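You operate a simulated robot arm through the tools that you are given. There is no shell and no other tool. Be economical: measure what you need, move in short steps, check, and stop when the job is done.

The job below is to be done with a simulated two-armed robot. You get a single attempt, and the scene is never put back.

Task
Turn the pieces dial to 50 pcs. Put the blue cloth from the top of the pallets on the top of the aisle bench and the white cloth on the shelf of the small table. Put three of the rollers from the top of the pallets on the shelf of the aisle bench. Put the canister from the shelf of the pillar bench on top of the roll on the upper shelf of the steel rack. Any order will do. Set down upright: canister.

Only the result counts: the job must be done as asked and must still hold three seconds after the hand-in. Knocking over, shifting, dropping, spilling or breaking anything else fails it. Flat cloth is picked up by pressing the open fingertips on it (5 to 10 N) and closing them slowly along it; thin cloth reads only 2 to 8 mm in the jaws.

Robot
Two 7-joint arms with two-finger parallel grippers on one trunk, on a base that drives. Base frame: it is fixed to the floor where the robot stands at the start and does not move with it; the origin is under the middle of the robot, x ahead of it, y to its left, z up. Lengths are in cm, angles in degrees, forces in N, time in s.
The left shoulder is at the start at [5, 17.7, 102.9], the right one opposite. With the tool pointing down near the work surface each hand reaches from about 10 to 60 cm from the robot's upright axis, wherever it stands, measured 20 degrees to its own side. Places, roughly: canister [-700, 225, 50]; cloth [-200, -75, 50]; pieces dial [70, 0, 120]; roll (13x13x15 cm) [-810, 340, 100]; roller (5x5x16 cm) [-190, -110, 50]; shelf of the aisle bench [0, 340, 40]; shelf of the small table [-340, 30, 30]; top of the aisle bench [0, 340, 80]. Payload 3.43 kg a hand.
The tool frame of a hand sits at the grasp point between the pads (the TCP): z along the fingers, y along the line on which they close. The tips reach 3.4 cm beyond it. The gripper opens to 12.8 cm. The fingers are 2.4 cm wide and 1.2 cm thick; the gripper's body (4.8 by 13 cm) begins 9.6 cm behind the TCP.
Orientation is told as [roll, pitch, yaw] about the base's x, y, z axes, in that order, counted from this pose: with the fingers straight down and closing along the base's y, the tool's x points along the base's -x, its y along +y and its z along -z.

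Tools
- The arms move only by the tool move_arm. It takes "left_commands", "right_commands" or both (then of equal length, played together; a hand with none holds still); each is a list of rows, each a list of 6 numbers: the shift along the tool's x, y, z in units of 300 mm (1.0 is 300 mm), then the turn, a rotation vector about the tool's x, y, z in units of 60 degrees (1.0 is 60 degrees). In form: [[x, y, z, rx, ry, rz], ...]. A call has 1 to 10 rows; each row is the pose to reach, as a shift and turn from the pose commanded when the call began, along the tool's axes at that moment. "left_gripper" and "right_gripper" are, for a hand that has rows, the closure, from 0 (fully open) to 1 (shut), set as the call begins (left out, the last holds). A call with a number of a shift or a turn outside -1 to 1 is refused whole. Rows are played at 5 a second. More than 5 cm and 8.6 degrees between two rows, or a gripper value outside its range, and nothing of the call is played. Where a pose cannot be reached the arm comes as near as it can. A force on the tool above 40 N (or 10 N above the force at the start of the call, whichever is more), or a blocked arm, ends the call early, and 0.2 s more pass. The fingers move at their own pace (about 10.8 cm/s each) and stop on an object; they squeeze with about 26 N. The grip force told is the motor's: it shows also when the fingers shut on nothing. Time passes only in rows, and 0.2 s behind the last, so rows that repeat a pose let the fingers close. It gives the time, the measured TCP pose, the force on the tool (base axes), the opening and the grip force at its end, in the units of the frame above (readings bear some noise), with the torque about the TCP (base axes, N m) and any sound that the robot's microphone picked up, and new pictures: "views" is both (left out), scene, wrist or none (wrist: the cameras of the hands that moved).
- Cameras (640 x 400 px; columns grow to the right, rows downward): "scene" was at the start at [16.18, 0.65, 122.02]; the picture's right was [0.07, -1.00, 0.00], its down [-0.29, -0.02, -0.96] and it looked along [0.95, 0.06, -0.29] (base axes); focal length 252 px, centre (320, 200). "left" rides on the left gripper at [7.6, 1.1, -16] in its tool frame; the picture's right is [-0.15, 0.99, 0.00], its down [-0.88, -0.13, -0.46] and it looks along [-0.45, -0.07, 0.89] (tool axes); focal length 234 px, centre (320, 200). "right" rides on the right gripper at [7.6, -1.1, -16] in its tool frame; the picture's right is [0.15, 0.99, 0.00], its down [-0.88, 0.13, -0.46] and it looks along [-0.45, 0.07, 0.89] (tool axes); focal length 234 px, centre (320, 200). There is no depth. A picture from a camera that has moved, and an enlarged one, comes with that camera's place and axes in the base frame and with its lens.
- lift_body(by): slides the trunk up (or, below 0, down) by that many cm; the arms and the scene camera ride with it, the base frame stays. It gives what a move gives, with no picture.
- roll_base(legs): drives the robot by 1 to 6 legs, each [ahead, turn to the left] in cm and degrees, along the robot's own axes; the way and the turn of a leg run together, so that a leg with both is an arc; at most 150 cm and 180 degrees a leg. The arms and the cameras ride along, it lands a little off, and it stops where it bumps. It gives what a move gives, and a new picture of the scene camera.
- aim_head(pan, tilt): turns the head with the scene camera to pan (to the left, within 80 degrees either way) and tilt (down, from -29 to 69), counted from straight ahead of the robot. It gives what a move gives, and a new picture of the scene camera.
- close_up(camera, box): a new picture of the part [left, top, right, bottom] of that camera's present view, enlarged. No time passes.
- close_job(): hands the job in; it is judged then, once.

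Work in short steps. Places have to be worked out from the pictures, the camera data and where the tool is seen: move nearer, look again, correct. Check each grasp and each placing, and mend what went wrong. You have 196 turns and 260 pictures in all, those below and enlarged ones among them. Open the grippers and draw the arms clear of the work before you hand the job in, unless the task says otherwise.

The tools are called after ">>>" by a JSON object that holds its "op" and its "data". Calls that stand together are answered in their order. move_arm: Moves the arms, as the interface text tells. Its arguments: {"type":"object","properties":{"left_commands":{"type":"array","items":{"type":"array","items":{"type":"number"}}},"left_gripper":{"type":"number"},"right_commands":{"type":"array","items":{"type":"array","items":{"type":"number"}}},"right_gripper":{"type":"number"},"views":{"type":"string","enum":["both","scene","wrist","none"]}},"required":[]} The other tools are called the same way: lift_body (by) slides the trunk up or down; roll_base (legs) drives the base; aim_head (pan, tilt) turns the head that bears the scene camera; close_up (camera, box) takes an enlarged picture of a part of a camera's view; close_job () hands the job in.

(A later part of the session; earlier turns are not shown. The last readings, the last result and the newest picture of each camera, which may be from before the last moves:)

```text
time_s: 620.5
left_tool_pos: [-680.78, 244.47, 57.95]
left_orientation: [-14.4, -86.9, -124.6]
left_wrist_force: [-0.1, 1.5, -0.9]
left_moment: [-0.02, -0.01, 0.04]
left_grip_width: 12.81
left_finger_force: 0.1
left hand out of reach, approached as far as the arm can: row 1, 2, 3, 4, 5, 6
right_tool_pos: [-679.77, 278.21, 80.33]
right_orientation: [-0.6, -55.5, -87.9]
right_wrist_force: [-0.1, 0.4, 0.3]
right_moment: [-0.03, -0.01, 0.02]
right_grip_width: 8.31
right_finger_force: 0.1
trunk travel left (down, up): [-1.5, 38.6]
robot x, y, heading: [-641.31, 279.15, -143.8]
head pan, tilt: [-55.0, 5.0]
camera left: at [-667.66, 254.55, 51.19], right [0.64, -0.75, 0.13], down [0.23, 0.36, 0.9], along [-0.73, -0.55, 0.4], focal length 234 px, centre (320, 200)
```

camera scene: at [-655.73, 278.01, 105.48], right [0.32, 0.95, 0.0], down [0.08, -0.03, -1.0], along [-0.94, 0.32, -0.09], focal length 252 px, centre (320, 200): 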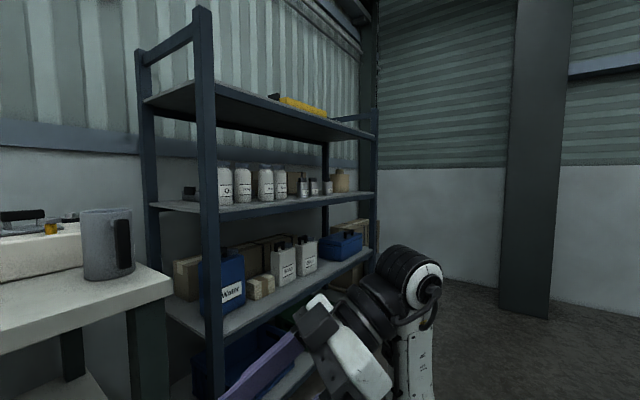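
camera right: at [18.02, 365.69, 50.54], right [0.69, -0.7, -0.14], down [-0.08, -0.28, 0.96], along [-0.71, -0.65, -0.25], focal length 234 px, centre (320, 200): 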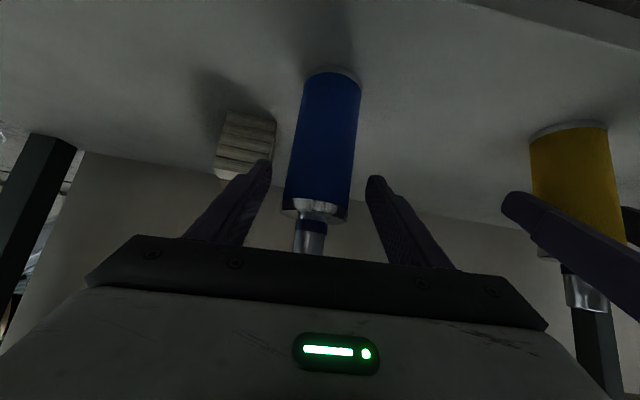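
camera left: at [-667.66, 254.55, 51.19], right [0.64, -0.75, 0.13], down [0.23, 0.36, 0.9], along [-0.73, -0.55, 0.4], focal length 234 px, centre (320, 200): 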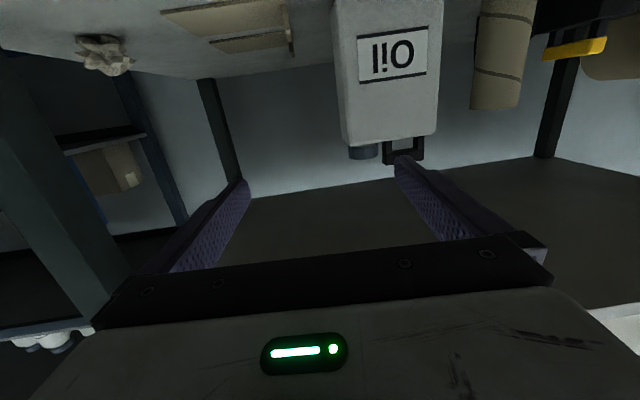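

The level pose is limited at low height; I use pitch -75° instead and move in front of the can.

>>> {"op": "move_arm", "data": {"left_commands": [[0.073, 0.085, 0.045, 0.019, 0.05, 0], [0.145, 0.17, 0.09, 0.037, 0.1, 0], [0.218, 0.255, 0.135, 0.056, 0.15, 0], [0.29, 0.34, 0.18, 0.075, 0.2, 0], [0.29, 0.34, 0.18, 0.075, 0.2, 0]], "views": "wrist"}}

>>> {"op": "aim_head", "data": {"pan": 5, "tilt": 42}}

```text
time_s: 621.7
left_tool_pos: [-683.27, 242.15, 55.1]
left_orientation: [-5.1, -74.2, -138.1]
left_wrist_force: [0.3, -0.3, 0.2]
left_moment: [0.03, 0.0, 0.02]
left_grip_width: 12.8
left_finger_force: 0.1
left hand out of reach, approached as far as the arm can: row 1, 2, 3, 4, 5
right_tool_pos: [-679.76, 278.06, 80.3]
right_orientation: [-0.6, -55.5, -87.8]
right_wrist_force: [-0.6, -1.0, -0.3]
right_moment: [0.02, 0.02, 0.04]
right_grip_width: 8.32
right_finger_force: 0.1
trunk travel left (down, up): [-1.5, 38.6]
robot x, y, heading: [-641.22, 279.05, -143.7]
head pan, tilt: [-55.0, 5.0]
camera left: at [-668.62, 251.84, 51.89], right [0.57, -0.82, 0.12], down [0.1, 0.21, 0.97], along [-0.82, -0.54, 0.2], focal length 234 px, centre (320, 200)
```

left: 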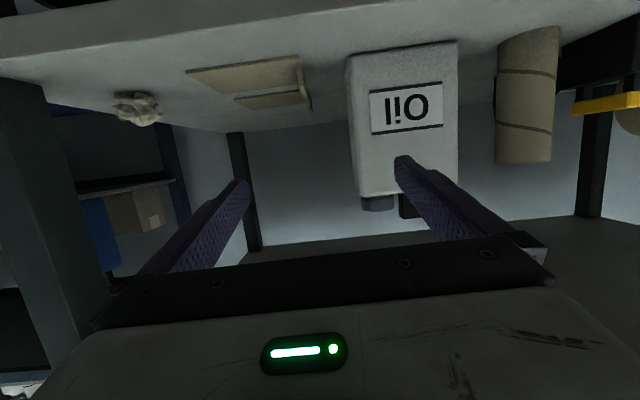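

```text
time_s: 623.0
left_tool_pos: [-683.15, 242.17, 55.06]
left_orientation: [-5.2, -74.3, -138.1]
left_wrist_force: [0.3, 0.4, 0.3]
left_moment: [-0.01, 0.01, 0.02]
left_grip_width: 12.82
left_finger_force: 0.1
right_tool_pos: [-679.72, 278.13, 80.24]
right_orientation: [-0.6, -55.3, -87.8]
right_wrist_force: [-0.1, 0.6, -0.7]
right_moment: [-0.05, 0.0, 0.02]
right_grip_width: 8.33
right_finger_force: 0.1
trunk travel left (down, up): [-1.5, 38.6]
robot x, y, heading: [-641.32, 279.09, -143.9]
head pan, tilt: [5.0, 42.0]
camera scene: at [-653.33, 269.55, 99.61], right [-0.66, 0.75, 0.0], down [0.5, 0.44, -0.74], along [-0.56, -0.49, -0.67], focal length 252 px, centre (320, 200)
```

scene: 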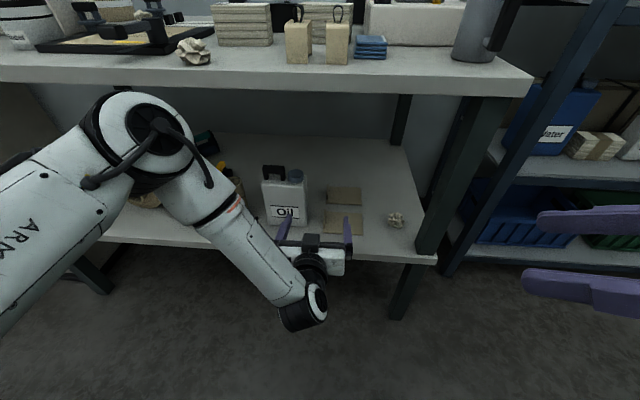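

The arm is too folded there. I back off 8.5 cm and reach further forward, left and down with pitch -75°.

>>> {"op": "roll_base", "data": {"legs": [[-8.5, 0]]}}

>>> {"op": "move_arm", "data": {"left_commands": [[0.0, 0.03, 0.09, 0.016, 0, 0.005], [0.0, 0.08, 0.18, 0.032, 0, 0.009], [0.02, 0.14, 0.26, 0.048, 0, 0.014], [0.05, 0.2, 0.33, 0.064, 0, 0.018], [0.09, 0.26, 0.39, 0.08, 0, 0.023], [0.12, 0.31, 0.433, 0.096, 0, 0.027]], "views": "wrist"}}

```text
time_s: 624.1
left_tool_pos: [-676.32, 247.23, 54.96]
left_orientation: [-5.0, -74.4, -138.0]
left_wrist_force: [0.0, 1.1, -0.2]
left_moment: [0.03, -0.02, -0.01]
left_grip_width: 12.8
left_finger_force: 0.0
right_tool_pos: [-672.75, 283.14, 80.21]
right_orientation: [-0.8, -55.4, -87.8]
right_wrist_force: [-0.8, 0.6, 0.4]
right_moment: [0.0, -0.01, -0.01]
right_grip_width: 8.31
right_finger_force: 0.1
trunk travel left (down, up): [-1.5, 38.6]
robot x, y, heading: [-634.49, 284.11, -143.7]
head pan, tilt: [5.0, 42.0]
camera scene: at [-646.41, 274.6, 99.61], right [-0.66, 0.75, 0.0], down [0.5, 0.44, -0.74], along [-0.56, -0.49, -0.67], focal length 252 px, centre (320, 200)
```

scene: 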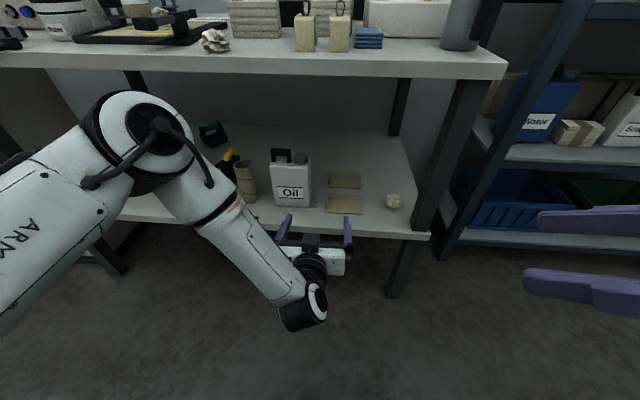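

```text
time_s: 625.5
left_tool_pos: [-686.86, 238.84, 53.32]
left_orientation: [0.3, -70.9, -144.6]
left_wrist_force: [1.1, 0.5, 0.6]
left_moment: [0.0, -0.02, 0.0]
left_grip_width: 12.78
left_finger_force: 0.0
left hand out of reach, approached as far as the arm can: row 1, 2, 3, 4, 5, 6
right_tool_pos: [-672.89, 283.25, 80.39]
right_orientation: [-0.7, -55.4, -87.7]
right_wrist_force: [1.1, -0.7, 0.3]
right_moment: [0.01, 0.01, 0.01]
right_grip_width: 8.31
right_finger_force: 0.1
trunk travel left (down, up): [-1.5, 38.6]
robot x, y, heading: [-634.12, 284.08, -143.9]
head pan, tilt: [5.0, 42.0]
camera left: at [-671.91, 248.27, 51.35], right [0.54, -0.83, 0.14], down [0.04, 0.19, 0.98], along [-0.84, -0.52, 0.13], focal length 234 px, centre (320, 200)
```

left: 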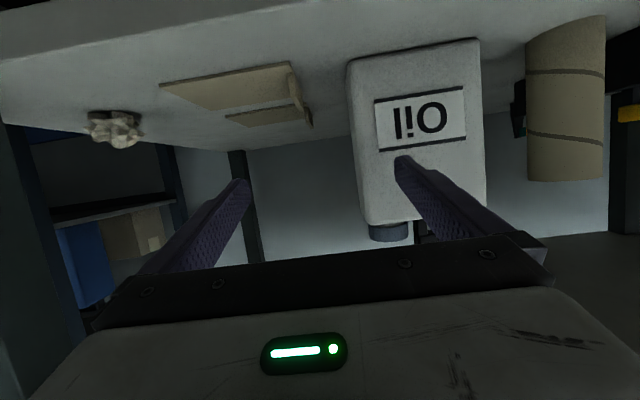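

The lateral limit remains, but the can is only 10 cm to the left; I shift the base instead: 10 cm left and 6 cm back.

>>> {"op": "roll_base", "data": {"legs": [[0, -59], [-11.7, 0], [0, 59]]}}

>>> {"op": "close_up", "data": {"camera": "left", "box": [0, 0, 640, 400]}}

```text
time_s: 627.0
left_tool_pos: [-697.58, 255.84, 53.28]
left_orientation: [0.7, -71.0, -161.1]
left_wrist_force: [21.1, -5.9, 9.9]
left_moment: [0.53, 0.53, -0.79]
left_grip_width: 12.05
left_finger_force: 0.2
right_tool_pos: [-671.33, 294.75, 80.43]
right_orientation: [-0.7, -55.5, -105.2]
right_wrist_force: [-0.5, -0.3, -0.2]
right_moment: [0.02, 0.01, 0.02]
right_grip_width: 8.32
right_finger_force: 0.1
trunk travel left (down, up): [-1.5, 38.6]
robot x, y, heading: [-634.55, 283.94, -161.0]
head pan, tilt: [5.0, 42.0]
stopped in leg 1: the force on the tool passed its limit at 69 N (the readings are from after the stop); the commanded pose is now the measured one
camera scene: at [-648.51, 278.54, 99.64], right [-0.41, 0.91, 0.0], down [0.61, 0.27, -0.74], along [-0.68, -0.3, -0.67], focal length 252 px, centre (320, 200)
```

scene: 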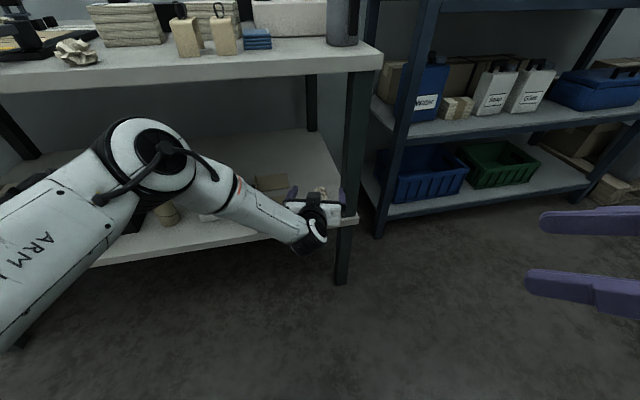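

```text
1.00 times, centred on (320, 200) of left (not enlarged: the box is as wide or as high as the picture)
camera zoom: at [-680.61, 260.65, 51.27], right [0.29, -0.95, 0.14], down [0.09, 0.18, 0.98], along [-0.95, -0.27, 0.14], focal length 234 px, centre (320, 200)
```

zoom: 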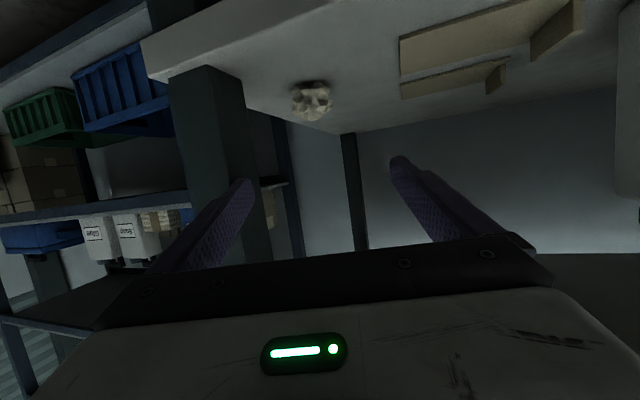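

A finger met the bench's front leg while turning. I turn back, back off straight first, and then make the lateral shift.

>>> {"op": "roll_base", "data": {"legs": [[0, 17], [-16, 0], [0, 40], [14, 0], [0, -40]]}}

>>> {"op": "close_up", "data": {"camera": "left", "box": [0, 0, 640, 400]}}

```text
time_s: 634.1
left_tool_pos: [-677.03, 234.91, 53.08]
left_orientation: [0.8, -70.8, -144.5]
left_wrist_force: [-0.7, 0.3, -0.8]
left_moment: [0.01, 0.03, 0.0]
left_grip_width: 12.82
left_finger_force: 0.1
right_tool_pos: [-663.16, 279.54, 80.31]
right_orientation: [-0.6, -55.5, -88.4]
right_wrist_force: [-0.3, 0.8, -0.4]
right_moment: [0.0, -0.01, 0.0]
right_grip_width: 8.31
right_finger_force: 0.0
trunk travel left (down, up): [-1.5, 38.6]
robot x, y, heading: [-624.38, 280.07, -144.2]
head pan, tilt: [5.0, 42.0]
camera scene: at [-636.73, 270.65, 99.61], right [-0.65, 0.76, 0.0], down [0.51, 0.44, -0.74], along [-0.56, -0.49, -0.67], focal length 252 px, centre (320, 200)
```

scene: 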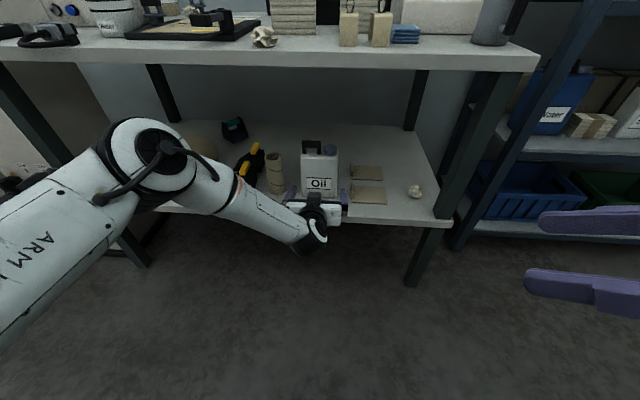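

```text
1.00 times, centred on (320, 200) of left (not enlarged: the box is as wide or as high as the picture)
camera zoom: at [-662.22, 244.33, 51.17], right [0.54, -0.83, 0.14], down [0.03, 0.19, 0.98], along [-0.84, -0.53, 0.13], focal length 234 px, centre (320, 200)
```

zoom: 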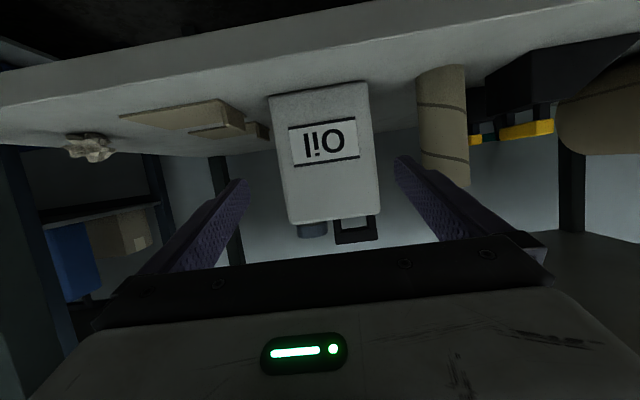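

The can is now centred between the fingers. I try to lower the hand 5 cm and flatten it a bit before going in.

>>> {"op": "move_arm", "data": {"left_commands": [[0.05, 0, 0.017, 0, -0.04, 0], [0.1, 0, 0.033, 0, -0.08, 0], [0.158, 0, 0.055, 0, -0.12, 0], [0.158, 0, 0.055, 0, -0.12, 0]], "views": "wrist"}}

```text
time_s: 635.1
left_tool_pos: [-679.88, 237.23, 50.99]
left_orientation: [3.1, -76.2, -144.9]
left_wrist_force: [0.0, 0.8, 0.1]
left_moment: [0.02, 0.01, 0.01]
left_grip_width: 12.79
left_finger_force: 0.1
left hand out of reach, approached as far as the arm can: row 1, 2, 3, 4
right_tool_pos: [-663.06, 279.58, 80.33]
right_orientation: [-0.6, -55.4, -88.5]
right_wrist_force: [0.6, 0.9, 0.0]
right_moment: [-0.01, 0.0, 0.02]
right_grip_width: 8.31
right_finger_force: 0.0
trunk travel left (down, up): [-1.5, 38.6]
robot x, y, heading: [-624.95, 280.29, -144.1]
head pan, tilt: [5.0, 42.0]
camera left: at [-665.48, 247.13, 47.31], right [0.58, -0.8, 0.16], down [0.09, 0.26, 0.96], along [-0.81, -0.55, 0.22], focal length 234 px, centre (320, 200)
```

left: 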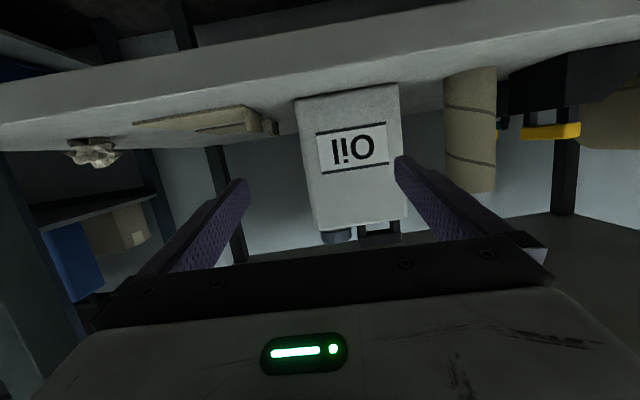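

Good: pitch -76° at z 51. I lower the trunk 1.4 cm and rotate the base 2.3° left to re-centre.

>>> {"op": "lift_body", "data": {"by": -1.4}}

>>> {"op": "roll_base", "data": {"legs": [[0, 2.3], [3, 0]]}}

>>> {"op": "close_up", "data": {"camera": "left", "box": [0, 0, 640, 400]}}

```text
time_s: 635.7
left_tool_pos: [-679.89, 237.3, 49.54]
left_orientation: [3.1, -76.2, -144.7]
left_wrist_force: [0.0, -0.2, -0.4]
left_moment: [0.0, 0.03, 0.0]
left_grip_width: 12.81
left_finger_force: 0.0
right_tool_pos: [-663.18, 279.63, 78.96]
right_orientation: [-0.7, -55.5, -88.5]
right_wrist_force: [0.3, -0.4, 0.9]
right_moment: [0.02, 0.01, 0.04]
right_grip_width: 8.31
right_finger_force: 0.2
trunk travel left (down, up): [-0.1, 40.0]
robot x, y, heading: [-625.03, 280.14, -144.1]
head pan, tilt: [5.0, 42.0]
```

```text
time_s: 637.0
left_tool_pos: [-680.37, 233.2, 49.6]
left_orientation: [3.1, -76.2, -142.5]
left_wrist_force: [-0.5, -0.5, -1.0]
left_moment: [0.01, -0.03, -0.01]
left_grip_width: 12.79
left_finger_force: 0.1
right_tool_pos: [-665.57, 276.17, 78.93]
right_orientation: [-0.6, -55.4, -86.1]
right_wrist_force: [1.0, -0.4, -0.1]
right_moment: [0.0, -0.01, 0.0]
right_grip_width: 8.3
right_finger_force: 0.0
trunk travel left (down, up): [-0.1, 40.0]
robot x, y, heading: [-626.56, 278.38, -141.8]
head pan, tilt: [5.0, 42.0]
camera scene: at [-638.69, 268.33, 98.21], right [-0.68, 0.73, 0.0], down [0.49, 0.46, -0.74], along [-0.54, -0.51, -0.67], focal length 252 px, centre (320, 200)
```

scene: 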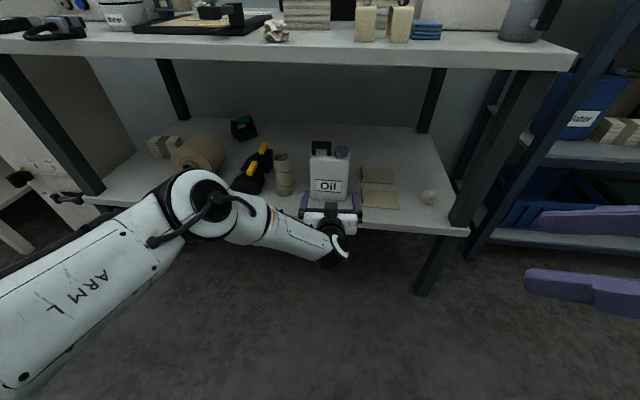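

```text
1.00 times, centred on (320, 200) of left (not enlarged: the box is as wide or as high as the picture)
camera zoom: at [-666.47, 243.65, 45.93], right [0.62, -0.77, 0.15], down [0.08, 0.26, 0.96], along [-0.78, -0.58, 0.22], focal length 234 px, centre (320, 200)
```

zoom: 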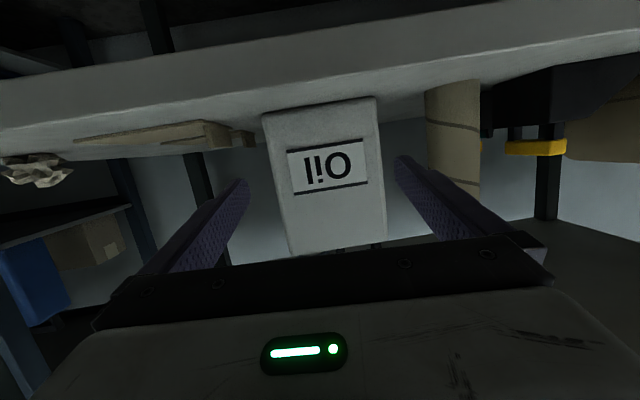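

About 1 cm more to the left is needed. I rotate 0.8° and advance 4 cm, and check once more.

>>> {"op": "roll_base", "data": {"legs": [[0, 0.8], [4, 0]]}}

>>> {"op": "close_up", "data": {"camera": "left", "box": [160, 60, 480, 260]}}

```text
time_s: 638.2
left_tool_pos: [-682.83, 229.93, 49.59]
left_orientation: [3.1, -76.2, -141.6]
left_wrist_force: [0.2, 0.4, 0.5]
left_moment: [-0.01, 0.0, -0.02]
left_grip_width: 12.81
left_finger_force: 0.0
right_tool_pos: [-668.6, 272.99, 78.79]
right_orientation: [-0.6, -55.5, -85.4]
right_wrist_force: [0.5, 0.0, 0.2]
right_moment: [0.03, -0.01, -0.03]
right_grip_width: 8.32
right_finger_force: 0.0
trunk travel left (down, up): [-0.1, 40.0]
robot x, y, heading: [-630.07, 275.94, -141.2]
head pan, tilt: [5.0, 42.0]
camera scene: at [-641.7, 265.61, 98.21], right [-0.69, 0.72, 0.0], down [0.48, 0.46, -0.74], along [-0.54, -0.52, -0.67], focal length 252 px, centre (320, 200)
```

scene: 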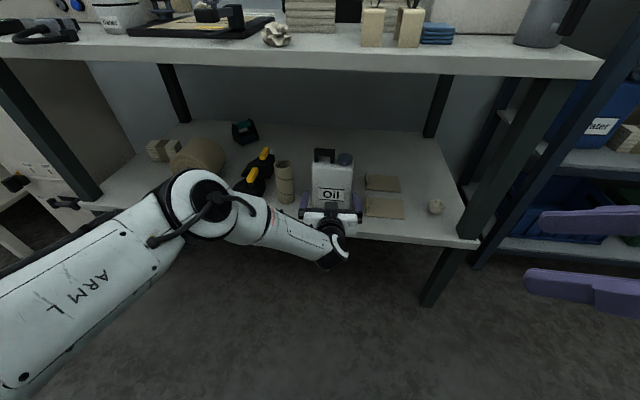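

```text
2.00 times, centred on (320, 160) of left
camera zoom: at [-669.12, 240.54, 45.93], right [0.63, -0.76, 0.15], down [0.08, 0.26, 0.96], along [-0.77, -0.59, 0.22], focal length 468 px, centre (320, 280)
```

zoom: 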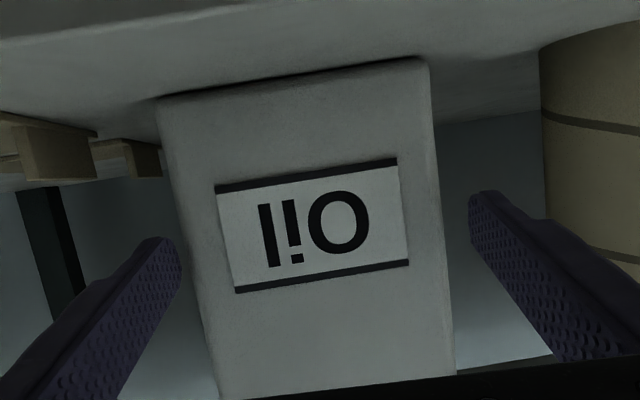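

Fingers line up with about 0.4 cm bias; I shift 0.35 cm right and drive 5.2 cm in, then close.

>>> {"op": "move_arm", "data": {"left_commands": [[0, -0.012, 0, 0, 0, 0]], "views": "none"}}

>>> {"op": "roll_base", "data": {"legs": [[5.2, 0]]}}

>>> {"op": "close_up", "data": {"camera": "left", "box": [160, 60, 480, 260]}}

```text
time_s: 638.6
left_tool_pos: [-683.1, 230.2, 49.56]
left_orientation: [3.2, -76.2, -141.6]
left_wrist_force: [-0.2, 0.6, -0.1]
left_moment: [0.01, 0.0, -0.03]
left_grip_width: 12.77
left_finger_force: 0.0
right_tool_pos: [-668.53, 272.9, 78.92]
right_orientation: [-0.6, -55.5, -85.4]
right_wrist_force: [-0.1, 0.5, 0.5]
right_moment: [0.0, -0.01, -0.01]
right_grip_width: 8.35
right_finger_force: 0.1
trunk travel left (down, up): [-0.1, 40.0]
robot x, y, heading: [-629.95, 275.63, -141.3]
head pan, tilt: [5.0, 42.0]
```

```text
time_s: 639.5
left_tool_pos: [-687.09, 226.95, 49.44]
left_orientation: [3.1, -76.3, -141.5]
left_wrist_force: [0.2, -0.1, -0.2]
left_moment: [0.0, 0.04, 0.01]
left_grip_width: 12.8
left_finger_force: 0.1
right_tool_pos: [-672.66, 269.9, 78.97]
right_orientation: [-0.7, -55.5, -85.4]
right_wrist_force: [0.3, -0.7, 0.0]
right_moment: [0.03, 0.02, 0.02]
right_grip_width: 8.31
right_finger_force: 0.0
trunk travel left (down, up): [-0.1, 40.0]
robot x, y, heading: [-634.03, 272.59, -141.1]
head pan, tilt: [5.0, 42.0]
camera scene: at [-645.72, 262.37, 98.21], right [-0.69, 0.72, 0.0], down [0.48, 0.46, -0.74], along [-0.54, -0.52, -0.67], focal length 252 px, centre (320, 200)
```

scene: 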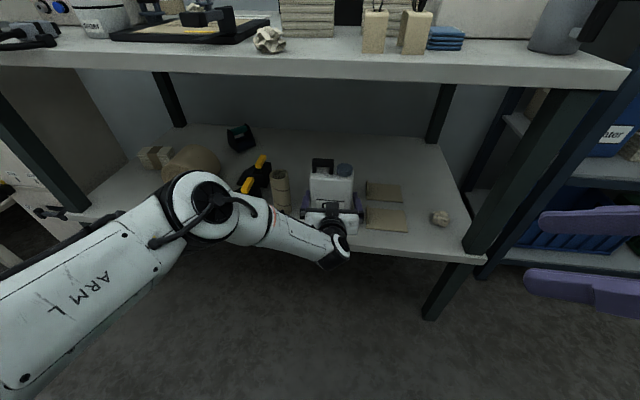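

```text
2.00 times, centred on (320, 160) of left
camera zoom: at [-673.37, 237.52, 45.91], right [0.63, -0.76, 0.16], down [0.08, 0.26, 0.96], along [-0.78, -0.59, 0.22], focal length 468 px, centre (320, 280)
```

zoom: 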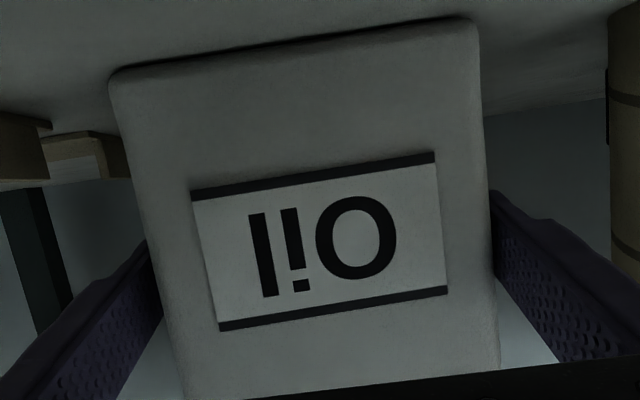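

The pads straddle the can with no contact force; I close.

>>> {"op": "move_arm", "data": {"left_commands": [[0, 0, 0, 0, 0, 0], [0, 0, 0, 0, 0, 0], [0, 0, 0, 0, 0, 0], [0, 0, 0, 0, 0, 0]], "left_gripper": 1.0, "views": "none"}}

>>> {"op": "lift_body", "data": {"by": 3}}

```text
time_s: 640.5
left_tool_pos: [-687.19, 226.87, 49.59]
left_orientation: [3.0, -76.2, -141.6]
left_wrist_force: [2.9, -2.0, 0.2]
left_moment: [0.06, 0.16, 0.02]
left_grip_width: 12.45
left_finger_force: 26.2
right_tool_pos: [-672.59, 269.76, 78.94]
right_orientation: [-0.5, -55.5, -85.5]
right_wrist_force: [-0.2, 0.3, 0.6]
right_moment: [0.0, 0.0, 0.01]
right_grip_width: 8.34
right_finger_force: 0.0
trunk travel left (down, up): [-0.1, 40.0]
robot x, y, heading: [-634.27, 272.31, -141.1]
head pan, tilt: [5.0, 42.0]
```

```text
time_s: 641.3
left_tool_pos: [-687.22, 227.01, 52.38]
left_orientation: [3.2, -75.9, -141.6]
left_wrist_force: [-0.1, -0.3, -9.9]
left_moment: [0.04, -0.08, -0.02]
left_grip_width: 12.09
left_finger_force: 26.4
right_tool_pos: [-672.67, 269.75, 81.93]
right_orientation: [-0.5, -55.3, -85.5]
right_wrist_force: [-0.3, -0.1, 0.4]
right_moment: [0.0, -0.03, 0.02]
right_grip_width: 8.31
right_finger_force: 0.0
trunk travel left (down, up): [-3.1, 37.0]
robot x, y, heading: [-634.12, 272.64, -141.3]
head pan, tilt: [5.0, 42.0]
```

The can is gripped (12.1 cm, about 1 kg) and lifted. I back out of the bench and look.

>>> {"op": "roll_base", "data": {"legs": [[-24, 0]]}}

```text
time_s: 643.1
left_tool_pos: [-668.18, 242.12, 52.48]
left_orientation: [3.0, -76.0, -141.6]
left_wrist_force: [0.2, -0.1, -9.0]
left_moment: [0.08, -0.09, -0.01]
left_grip_width: 12.05
left_finger_force: 26.2
right_tool_pos: [-653.64, 285.1, 81.9]
right_orientation: [-0.5, -55.4, -85.4]
right_wrist_force: [0.6, 0.9, -0.5]
right_moment: [-0.01, 0.01, 0.01]
right_grip_width: 8.32
right_finger_force: 0.0
trunk travel left (down, up): [-3.1, 37.0]
robot x, y, heading: [-615.4, 287.66, -140.9]
head pan, tilt: [5.0, 42.0]
camera scene: at [-626.81, 277.64, 101.19], right [-0.69, 0.72, 0.0], down [0.48, 0.47, -0.74], along [-0.53, -0.52, -0.67], focal length 252 px, centre (320, 200)
```

scene: 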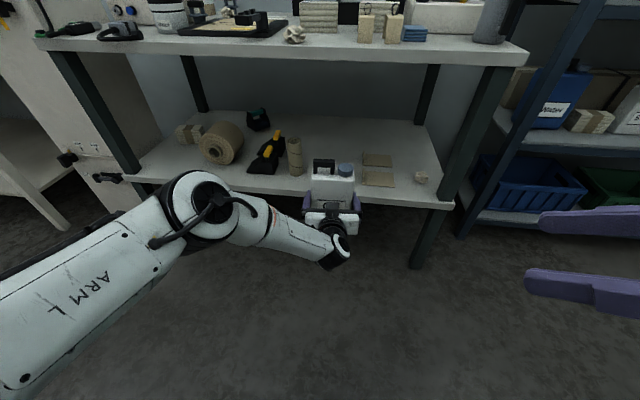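

The can hangs upright in the hand. I back a little, turn partly right and move toward the aisle middle, then raise the trunk.

>>> {"op": "roll_base", "data": {"legs": [[-5, 0], [0, -45], [20, 0]]}}

>>> {"op": "lift_body", "data": {"by": 36.5}}

>>> {"op": "roll_base", "data": {"legs": [[0, -47], [75, 0], [75, 0], [0, 90]]}}

```text
time_s: 647.3
left_tool_pos: [-700.79, 299.14, 52.39]
left_orientation: [3.1, -76.0, 172.9]
left_wrist_force: [0.0, 0.0, -8.9]
left_moment: [0.0, -0.1, -0.02]
left_grip_width: 12.07
left_finger_force: 26.4
right_tool_pos: [-660.1, 318.83, 81.92]
right_orientation: [-0.5, -55.4, -130.9]
right_wrist_force: [-0.3, 0.1, -0.1]
right_moment: [0.01, -0.02, -0.02]
right_grip_width: 8.31
right_finger_force: 0.1
trunk travel left (down, up): [-3.1, 37.0]
robot x, y, heading: [-631.03, 293.43, 173.5]
head pan, tilt: [5.0, 42.0]
camera scene: at [-646.62, 294.37, 101.19], right [0.03, 1.0, 0.0], down [0.67, -0.02, -0.74], along [-0.74, 0.02, -0.67], focal length 252 px, centre (320, 200)
```

scene: 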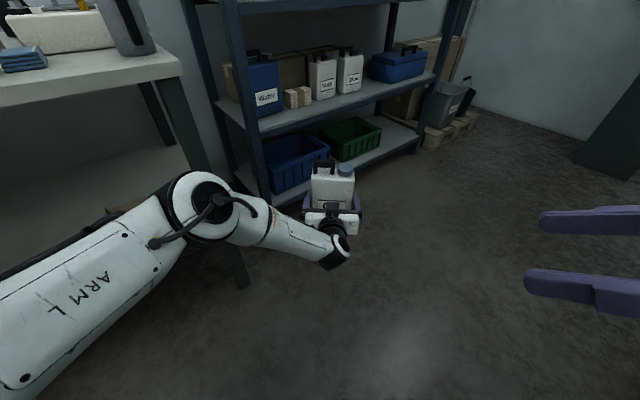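

```text
time_s: 650.8
left_tool_pos: [-700.89, 299.15, 88.85]
left_orientation: [3.1, -76.0, 172.9]
left_wrist_force: [0.5, -0.6, -8.7]
left_moment: [0.0, -0.12, -0.01]
left_grip_width: 12.04
left_finger_force: 26.1
right_tool_pos: [-660.08, 318.81, 118.49]
right_orientation: [-0.5, -55.5, -130.9]
right_wrist_force: [0.7, 0.3, 0.5]
right_moment: [0.02, 0.0, -0.02]
right_grip_width: 8.32
right_finger_force: 0.0
trunk travel left (down, up): [-39.6, 0.5]
robot x, y, heading: [-631.03, 293.43, 173.5]
head pan, tilt: [5.0, 42.0]
```

```text
time_s: 664.6
left_tool_pos: [-774.7, 368.99, 88.9]
left_orientation: [3.2, -75.9, -142.4]
left_wrist_force: [-0.1, 0.2, -8.8]
left_moment: [0.09, -0.09, 0.01]
left_grip_width: 12.01
left_finger_force: 26.2
right_tool_pos: [-759.73, 411.54, 118.36]
right_orientation: [-0.5, -55.5, -86.2]
right_wrist_force: [0.4, 0.3, -0.3]
right_moment: [-0.01, -0.01, 0.01]
right_grip_width: 8.31
right_finger_force: 0.2
trunk travel left (down, up): [-39.6, 0.5]
robot x, y, heading: [-721.21, 413.61, -141.6]
head pan, tilt: [5.0, 42.0]
camera scene: at [-732.96, 403.79, 137.69], right [-0.69, 0.73, 0.0], down [0.49, 0.46, -0.74], along [-0.54, -0.51, -0.67], focal length 252 px, centre (320, 200)
```

scene: 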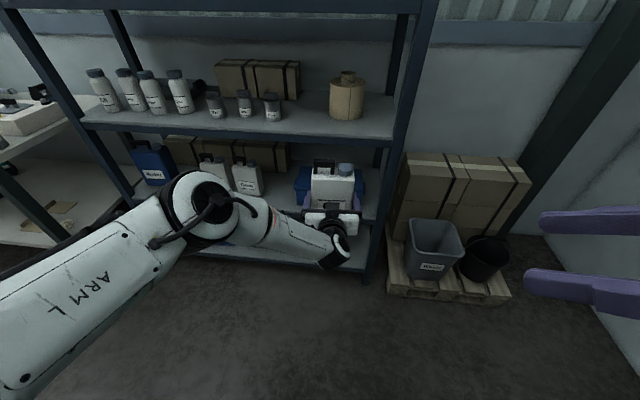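

The roll with its protruding core is right ahead. I level the camera to measure the gap between the roll and the deck above.

>>> {"op": "aim_head", "data": {"pan": 0, "tilt": 12}}

>>> {"op": "close_up", "data": {"camera": "scene", "box": [240, 120, 440, 320]}}

```text
time_s: 665.5
left_tool_pos: [-774.69, 369.06, 88.89]
left_orientation: [3.0, -75.9, -142.3]
left_wrist_force: [-0.8, 0.6, -9.3]
left_moment: [0.08, -0.1, 0.01]
left_grip_width: 11.99
left_finger_force: 25.7
right_tool_pos: [-759.75, 411.63, 118.46]
right_orientation: [-0.5, -55.5, -86.1]
right_wrist_force: [0.3, 0.2, -0.5]
right_moment: [0.01, -0.01, 0.01]
right_grip_width: 8.33
right_finger_force: 0.0
trunk travel left (down, up): [-39.6, 0.5]
robot x, y, heading: [-721.2, 413.84, -141.9]
head pan, tilt: [0.0, 12.0]
camera scene: at [-734.2, 403.75, 142.42], right [-0.62, 0.79, 0.0], down [0.16, 0.13, -0.98], along [-0.77, -0.61, -0.21], focal length 252 px, centre (320, 200)
```

scene: 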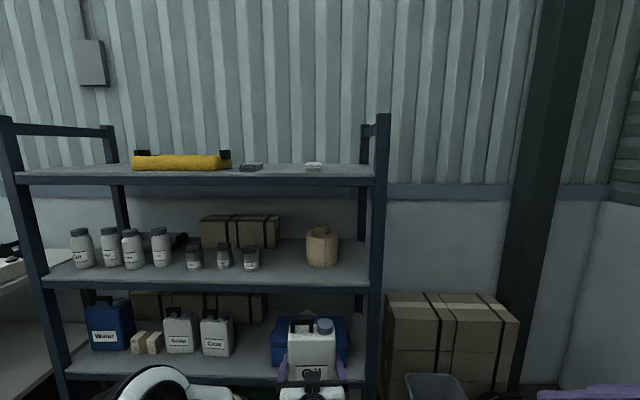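

```text
2.00 times, centred on (340, 220) of scene
camera zoom: at [-734.2, 403.75, 142.42], right [-0.62, 0.79, 0.0], down [0.16, 0.13, -0.98], along [-0.77, -0.61, -0.21], focal length 504 px, centre (280, 160)
```

zoom: 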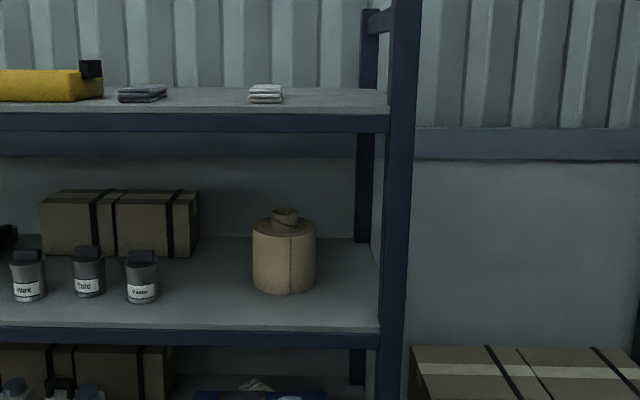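

I check with the right wrist camera, which is near the rack's level, to measure the gap better.

>>> {"op": "close_up", "data": {"camera": "right", "box": [0, 0, 640, 400]}}

```text
1.00 times, centred on (320, 200) of right (not enlarged: the box is as wide or as high as the picture)
camera zoom: at [-761.91, 428.82, 121.2], right [0.98, 0.14, -0.13], down [0.14, -0.12, 0.98], along [0.13, -0.98, -0.13], focal length 234 px, centre (320, 200)
```

zoom: 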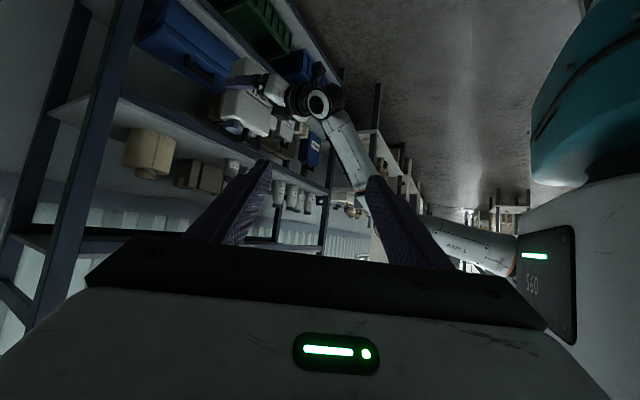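

I enlarge this view around the roll and the deck.

>>> {"op": "close_up", "data": {"camera": "right", "box": [0, 80, 240, 270]}}

```text
2.11 times, centred on (120, 175) of right
camera zoom: at [-761.91, 428.82, 121.2], right [0.98, 0.14, -0.13], down [0.14, -0.12, 0.98], along [0.13, -0.98, -0.13], focal length 493 px, centre (741, 253)
```

zoom: 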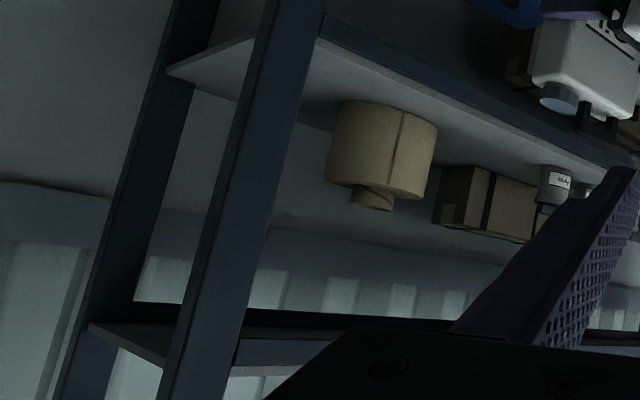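

Gap measurement: core top z≈110.9, deck beam bottom ≈130, can ≈20 cm tall with 7.8 cm below the grasp point – very tight but the roll sits 21 cm behind the front, so I can go in under the beam and rise inside. I raise the can to entry height and shift 2.9 cm right.

>>> {"op": "move_arm", "data": {"left_commands": [[-0.113, -0.012, -0.028, 0, 0, 0], [-0.226, -0.024, -0.057, 0, 0, 0], [-0.338, -0.036, -0.085, 0, 0, 0], [-0.451, -0.048, -0.113, 0, 0, 0], [-0.564, -0.06, -0.141, 0, 0, 0], [-0.677, -0.073, -0.17, 0, 0, 0], [-0.789, -0.085, -0.198, 0, 0, 0], [-0.902, -0.097, -0.226, 0, 0, 0]], "views": "scene"}}

>>> {"op": "close_up", "data": {"camera": "right", "box": [0, 60, 320, 260]}}

```text
time_s: 667.3
left_tool_pos: [-777.08, 371.59, 116.83]
left_orientation: [3.3, -75.9, -142.4]
left_wrist_force: [-0.4, 0.1, -9.5]
left_moment: [0.05, -0.14, 0.0]
left_grip_width: 11.96
left_finger_force: 25.8
right_tool_pos: [-759.67, 411.66, 118.3]
right_orientation: [-0.5, -55.4, -86.1]
right_wrist_force: [-0.2, 0.0, 0.1]
right_moment: [0.01, 0.04, -0.05]
right_grip_width: 8.32
right_finger_force: 0.0
trunk travel left (down, up): [-39.6, 0.5]
robot x, y, heading: [-721.02, 414.11, -141.6]
head pan, tilt: [0.0, 12.0]
camera scene: at [-734.16, 403.81, 142.44], right [-0.62, 0.79, 0.0], down [0.16, 0.13, -0.98], along [-0.77, -0.61, -0.21], focal length 252 px, centre (320, 200)
```

scene: 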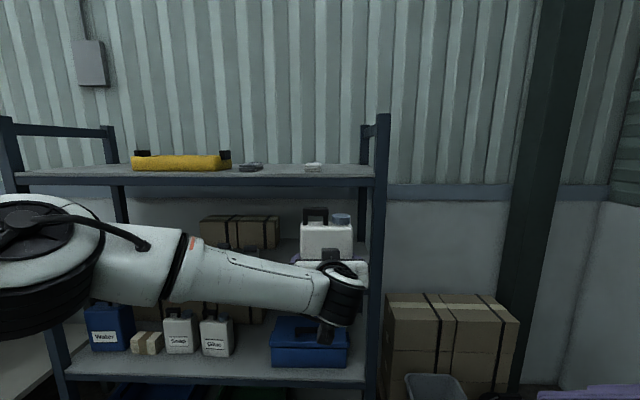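

```text
2.00 times, centred on (160, 160) of right
camera zoom: at [-761.88, 428.87, 121.21], right [0.98, 0.14, -0.13], down [0.14, -0.12, 0.98], along [0.13, -0.98, -0.13], focal length 468 px, centre (640, 280)
```

zoom: 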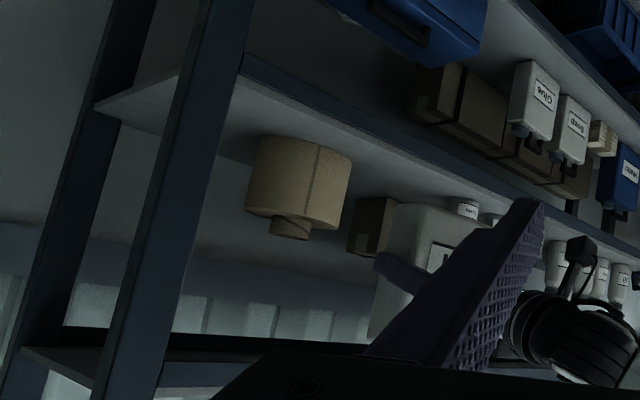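

The right camera gives a helpful side view (can base at z≈108.8). I lower the can 2.3 cm for entry, close the right fingers out of the view, and drive 20 cm in.

>>> {"op": "move_arm", "data": {"left_commands": [[0.037, 0, 0.009, 0, 0, 0], [0.074, 0, 0.019, 0, 0, 0], [0.074, 0, 0.019, 0, 0, 0]], "right_commands": [[0, 0, 0, 0, 0, 0], [0, 0, 0, 0, 0, 0], [0, 0, 0, 0, 0, 0]], "right_gripper": 1.0, "views": "none"}}

>>> {"op": "roll_base", "data": {"legs": [[19, 0]]}}

>>> {"op": "close_up", "data": {"camera": "right", "box": [0, 60, 320, 260]}}

```text
time_s: 668.1
left_tool_pos: [-777.05, 371.53, 114.46]
left_orientation: [3.2, -75.9, -142.3]
left_wrist_force: [-0.3, 0.0, -9.2]
left_moment: [0.08, -0.11, 0.01]
left_grip_width: 12.0
left_finger_force: 25.9
right_tool_pos: [-759.69, 411.58, 118.44]
right_orientation: [-0.5, -55.4, -86.1]
right_wrist_force: [0.6, 0.1, 0.5]
right_moment: [0.02, 0.0, -0.01]
right_grip_width: 0.0
right_finger_force: 25.6
trunk travel left (down, up): [-39.6, 0.5]
robot x, y, heading: [-720.97, 414.28, -141.9]
head pan, tilt: [0.0, 12.0]
```

```text
time_s: 669.7
left_tool_pos: [-791.86, 359.81, 114.37]
left_orientation: [3.1, -76.0, -142.4]
left_wrist_force: [0.2, 0.2, -10.8]
left_moment: [0.1, -0.12, 0.0]
left_grip_width: 11.96
left_finger_force: 25.9
right_tool_pos: [-774.63, 399.82, 118.27]
right_orientation: [-0.5, -55.3, -86.3]
right_wrist_force: [-0.9, 0.0, 0.2]
right_moment: [0.03, 0.0, 0.04]
right_grip_width: 0.0
right_finger_force: 25.7
trunk travel left (down, up): [-39.6, 0.5]
robot x, y, heading: [-735.53, 402.06, -141.6]
head pan, tilt: [0.0, 12.0]
camera scene: at [-749.09, 392.07, 142.42], right [-0.62, 0.79, 0.0], down [0.16, 0.13, -0.98], along [-0.77, -0.6, -0.21], focal length 252 px, centre (320, 200)
```

scene: 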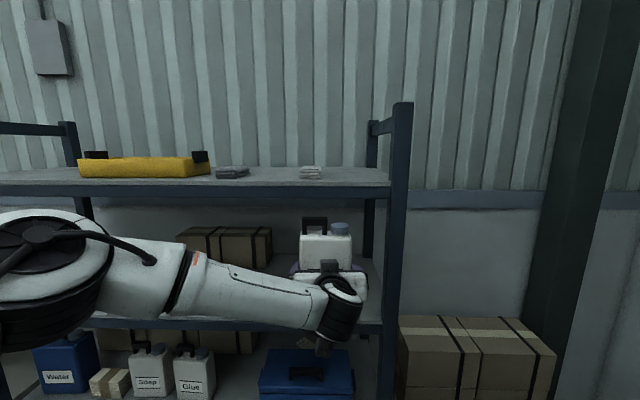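

```text
2.00 times, centred on (160, 160) of right
camera zoom: at [-776.75, 417.19, 121.18], right [0.98, 0.14, -0.12], down [0.14, -0.12, 0.98], along [0.12, -0.98, -0.13], focal length 468 px, centre (640, 280)
```

zoom: 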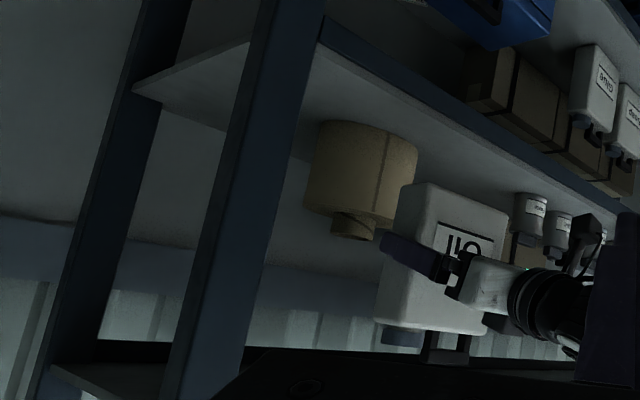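

The can passes under the beam freely. I advance 10 cm more, so that it is wholly inside and in front of the roll.

>>> {"op": "roll_base", "data": {"legs": [[9.5, 0]]}}

>>> {"op": "close_up", "data": {"camera": "right", "box": [60, 60, 380, 260]}}

```text
time_s: 670.8
left_tool_pos: [-799.24, 353.99, 114.31]
left_orientation: [3.2, -75.9, -142.6]
left_wrist_force: [-0.5, 0.3, -9.7]
left_moment: [0.05, -0.09, 0.0]
left_grip_width: 11.97
left_finger_force: 25.6
right_tool_pos: [-782.0, 394.13, 118.37]
right_orientation: [-0.3, -55.5, -86.3]
right_wrist_force: [-0.6, 0.2, 0.2]
right_moment: [0.0, 0.03, 0.0]
right_grip_width: 0.0
right_finger_force: 26.0
trunk travel left (down, up): [-39.6, 0.5]
robot x, y, heading: [-743.23, 396.28, -141.9]
head pan, tilt: [0.0, 12.0]
camera scene: at [-756.54, 386.23, 142.42], right [-0.62, 0.79, 0.0], down [0.16, 0.13, -0.98], along [-0.77, -0.6, -0.21], focal length 252 px, centre (320, 200)
```

scene: 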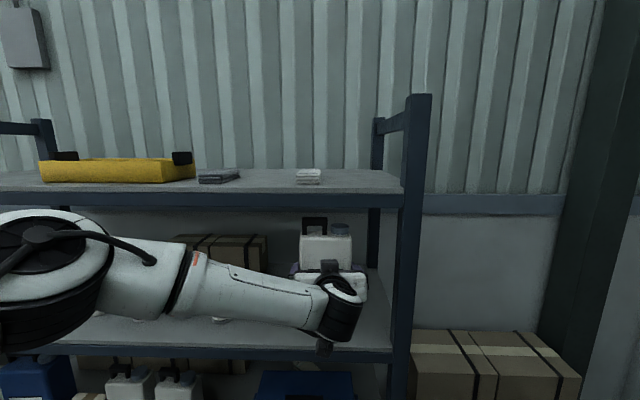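

```text
2.00 times, centred on (220, 160) of right
camera zoom: at [-784.19, 411.36, 121.18], right [0.98, 0.14, -0.12], down [0.14, -0.12, 0.98], along [0.12, -0.98, -0.13], focal length 468 px, centre (520, 280)
```

zoom: 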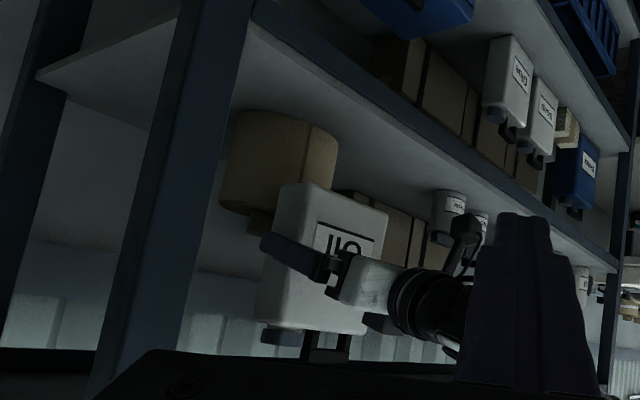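

Now I raise the can 3.5 cm inside, watching the force.

>>> {"op": "move_arm", "data": {"left_commands": [[-0.032, 0, -0.008, 0, 0, 0], [-0.065, 0, -0.016, 0, 0, 0], [-0.097, 0, -0.024, 0, 0, 0], [-0.113, 0, -0.028, 0, 0, 0]], "views": "none"}}

>>> {"op": "move_arm", "data": {"left_commands": [[-0.013, 0, -0.003, 0, 0, 0], [-0.026, 0, -0.0065, 0, 0, 0]], "views": "none"}}

>>> {"op": "move_arm", "data": {"left_commands": [[-0.01, 0, -0.0025, 0, 0, 0], [-0.02, 0, -0.005, 0, 0, 0]], "views": "scene"}}

>>> {"op": "close_up", "data": {"camera": "right", "box": [60, 60, 380, 260]}}

```text
time_s: 671.8
left_tool_pos: [-799.12, 354.11, 117.76]
left_orientation: [3.1, -75.8, -142.5]
left_wrist_force: [1.2, 0.2, -9.7]
left_moment: [0.12, -0.1, -0.02]
left_grip_width: 12.01
left_finger_force: 26.3
right_tool_pos: [-782.02, 394.1, 118.35]
right_orientation: [-0.4, -55.4, -86.2]
right_wrist_force: [-0.4, -0.2, -0.8]
right_moment: [0.01, 0.02, 0.0]
right_grip_width: 0.03
right_finger_force: 26.2
trunk travel left (down, up): [-39.6, 0.5]
robot x, y, heading: [-743.52, 396.22, -142.1]
head pan, tilt: [0.0, 12.0]
```

```text
time_s: 672.4
left_tool_pos: [-799.24, 354.01, 118.76]
left_orientation: [3.1, -75.9, -142.6]
left_wrist_force: [0.0, -0.1, -9.1]
left_moment: [0.11, -0.08, -0.01]
left_grip_width: 12.0
left_finger_force: 25.8
right_tool_pos: [-782.04, 394.22, 118.43]
right_orientation: [-0.4, -55.5, -86.3]
right_wrist_force: [0.5, 0.0, -0.4]
right_moment: [-0.01, -0.03, 0.01]
right_grip_width: 0.02
right_finger_force: 26.0
trunk travel left (down, up): [-39.6, 0.5]
robot x, y, heading: [-743.54, 396.46, -141.9]
head pan, tilt: [0.0, 12.0]
```

```text
time_s: 673.0
left_tool_pos: [-799.24, 354.18, 119.39]
left_orientation: [3.0, -75.7, -142.2]
left_wrist_force: [-1.2, 0.2, -8.9]
left_moment: [0.09, -0.09, 0.03]
left_grip_width: 12.0
left_finger_force: 25.7
right_tool_pos: [-781.97, 394.19, 118.35]
right_orientation: [-0.5, -55.5, -86.2]
right_wrist_force: [0.4, -0.9, 0.0]
right_moment: [0.01, 0.0, 0.02]
right_grip_width: 0.0
right_finger_force: 26.1
trunk travel left (down, up): [-39.6, 0.5]
robot x, y, heading: [-743.63, 396.19, -141.7]
head pan, tilt: [0.0, 12.0]
camera scene: at [-756.47, 386.28, 142.43], right [-0.62, 0.79, 0.0], down [0.16, 0.13, -0.98], along [-0.77, -0.6, -0.21], focal length 252 px, centre (320, 200)
```

scene: 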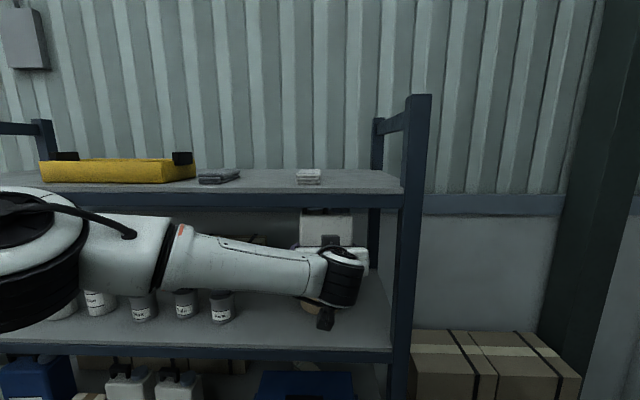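

```text
2.00 times, centred on (220, 160) of right
camera zoom: at [-784.13, 411.4, 121.2], right [0.98, 0.14, -0.13], down [0.14, -0.12, 0.98], along [0.12, -0.98, -0.13], focal length 468 px, centre (520, 280)
```

zoom: 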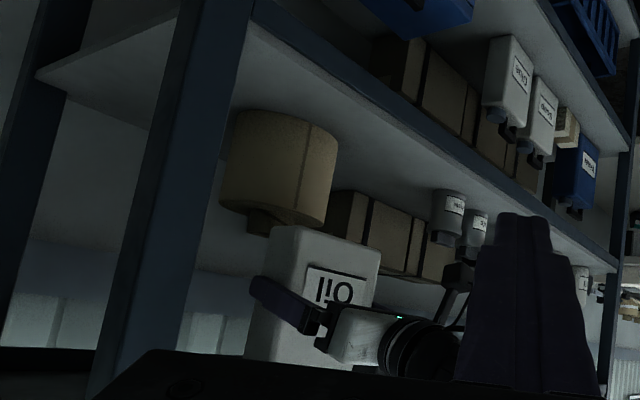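

No contact yet; the base is about level with the core's top. I raise another 0.7 cm carefully.

>>> {"op": "move_arm", "data": {"left_commands": [[-0.012, 0, -0.003, 0, 0, 0], [-0.023, 0, -0.006, 0, 0, 0]], "views": "none"}}

>>> {"op": "roll_base", "data": {"legs": [[4.5, 0]]}}

>>> {"op": "close_up", "data": {"camera": "right", "box": [60, 100, 300, 250]}}

```text
time_s: 673.6
left_tool_pos: [-799.41, 354.21, 120.07]
left_orientation: [3.2, -75.8, -142.4]
left_wrist_force: [0.8, 0.1, -9.4]
left_moment: [0.08, -0.11, -0.01]
left_grip_width: 11.99
left_finger_force: 25.7
right_tool_pos: [-781.91, 394.17, 118.37]
right_orientation: [-0.6, -55.4, -86.2]
right_wrist_force: [0.0, 0.3, -0.1]
right_moment: [-0.01, 0.0, -0.01]
right_grip_width: 0.0
right_finger_force: 26.0
trunk travel left (down, up): [-39.6, 0.5]
robot x, y, heading: [-743.42, 396.44, -141.7]
head pan, tilt: [0.0, 12.0]
```

```text
time_s: 674.5
left_tool_pos: [-802.94, 351.37, 119.89]
left_orientation: [3.2, -75.9, -142.6]
left_wrist_force: [-0.7, -0.6, -9.5]
left_moment: [0.08, -0.1, 0.02]
left_grip_width: 11.97
left_finger_force: 25.8
right_tool_pos: [-785.53, 391.35, 118.34]
right_orientation: [-0.5, -55.4, -86.2]
right_wrist_force: [-0.1, -0.3, -0.6]
right_moment: [0.02, -0.05, 0.04]
right_grip_width: 0.0
right_finger_force: 26.1
trunk travel left (down, up): [-39.6, 0.5]
robot x, y, heading: [-747.2, 393.88, -141.7]
head pan, tilt: [0.0, 12.0]
camera scene: at [-760.08, 383.46, 142.41], right [-0.62, 0.79, 0.0], down [0.17, 0.13, -0.98], along [-0.77, -0.6, -0.21], focal length 252 px, centre (320, 200)
```

scene: 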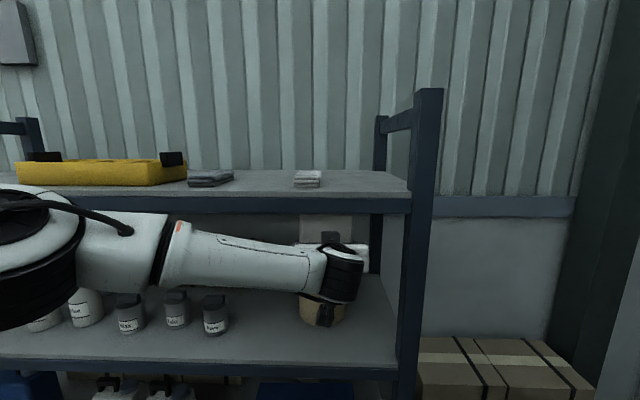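

```text
2.67 times, centred on (180, 175) of right
camera zoom: at [-787.71, 408.6, 121.17], right [0.98, 0.14, -0.12], down [0.14, -0.12, 0.98], along [0.12, -0.98, -0.13], focal length 624 px, centre (693, 267)
```

zoom: 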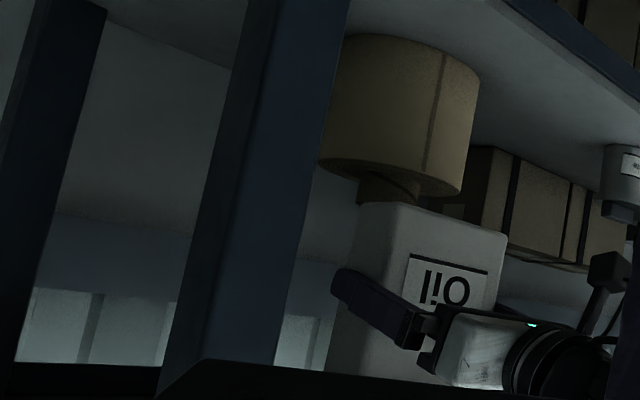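

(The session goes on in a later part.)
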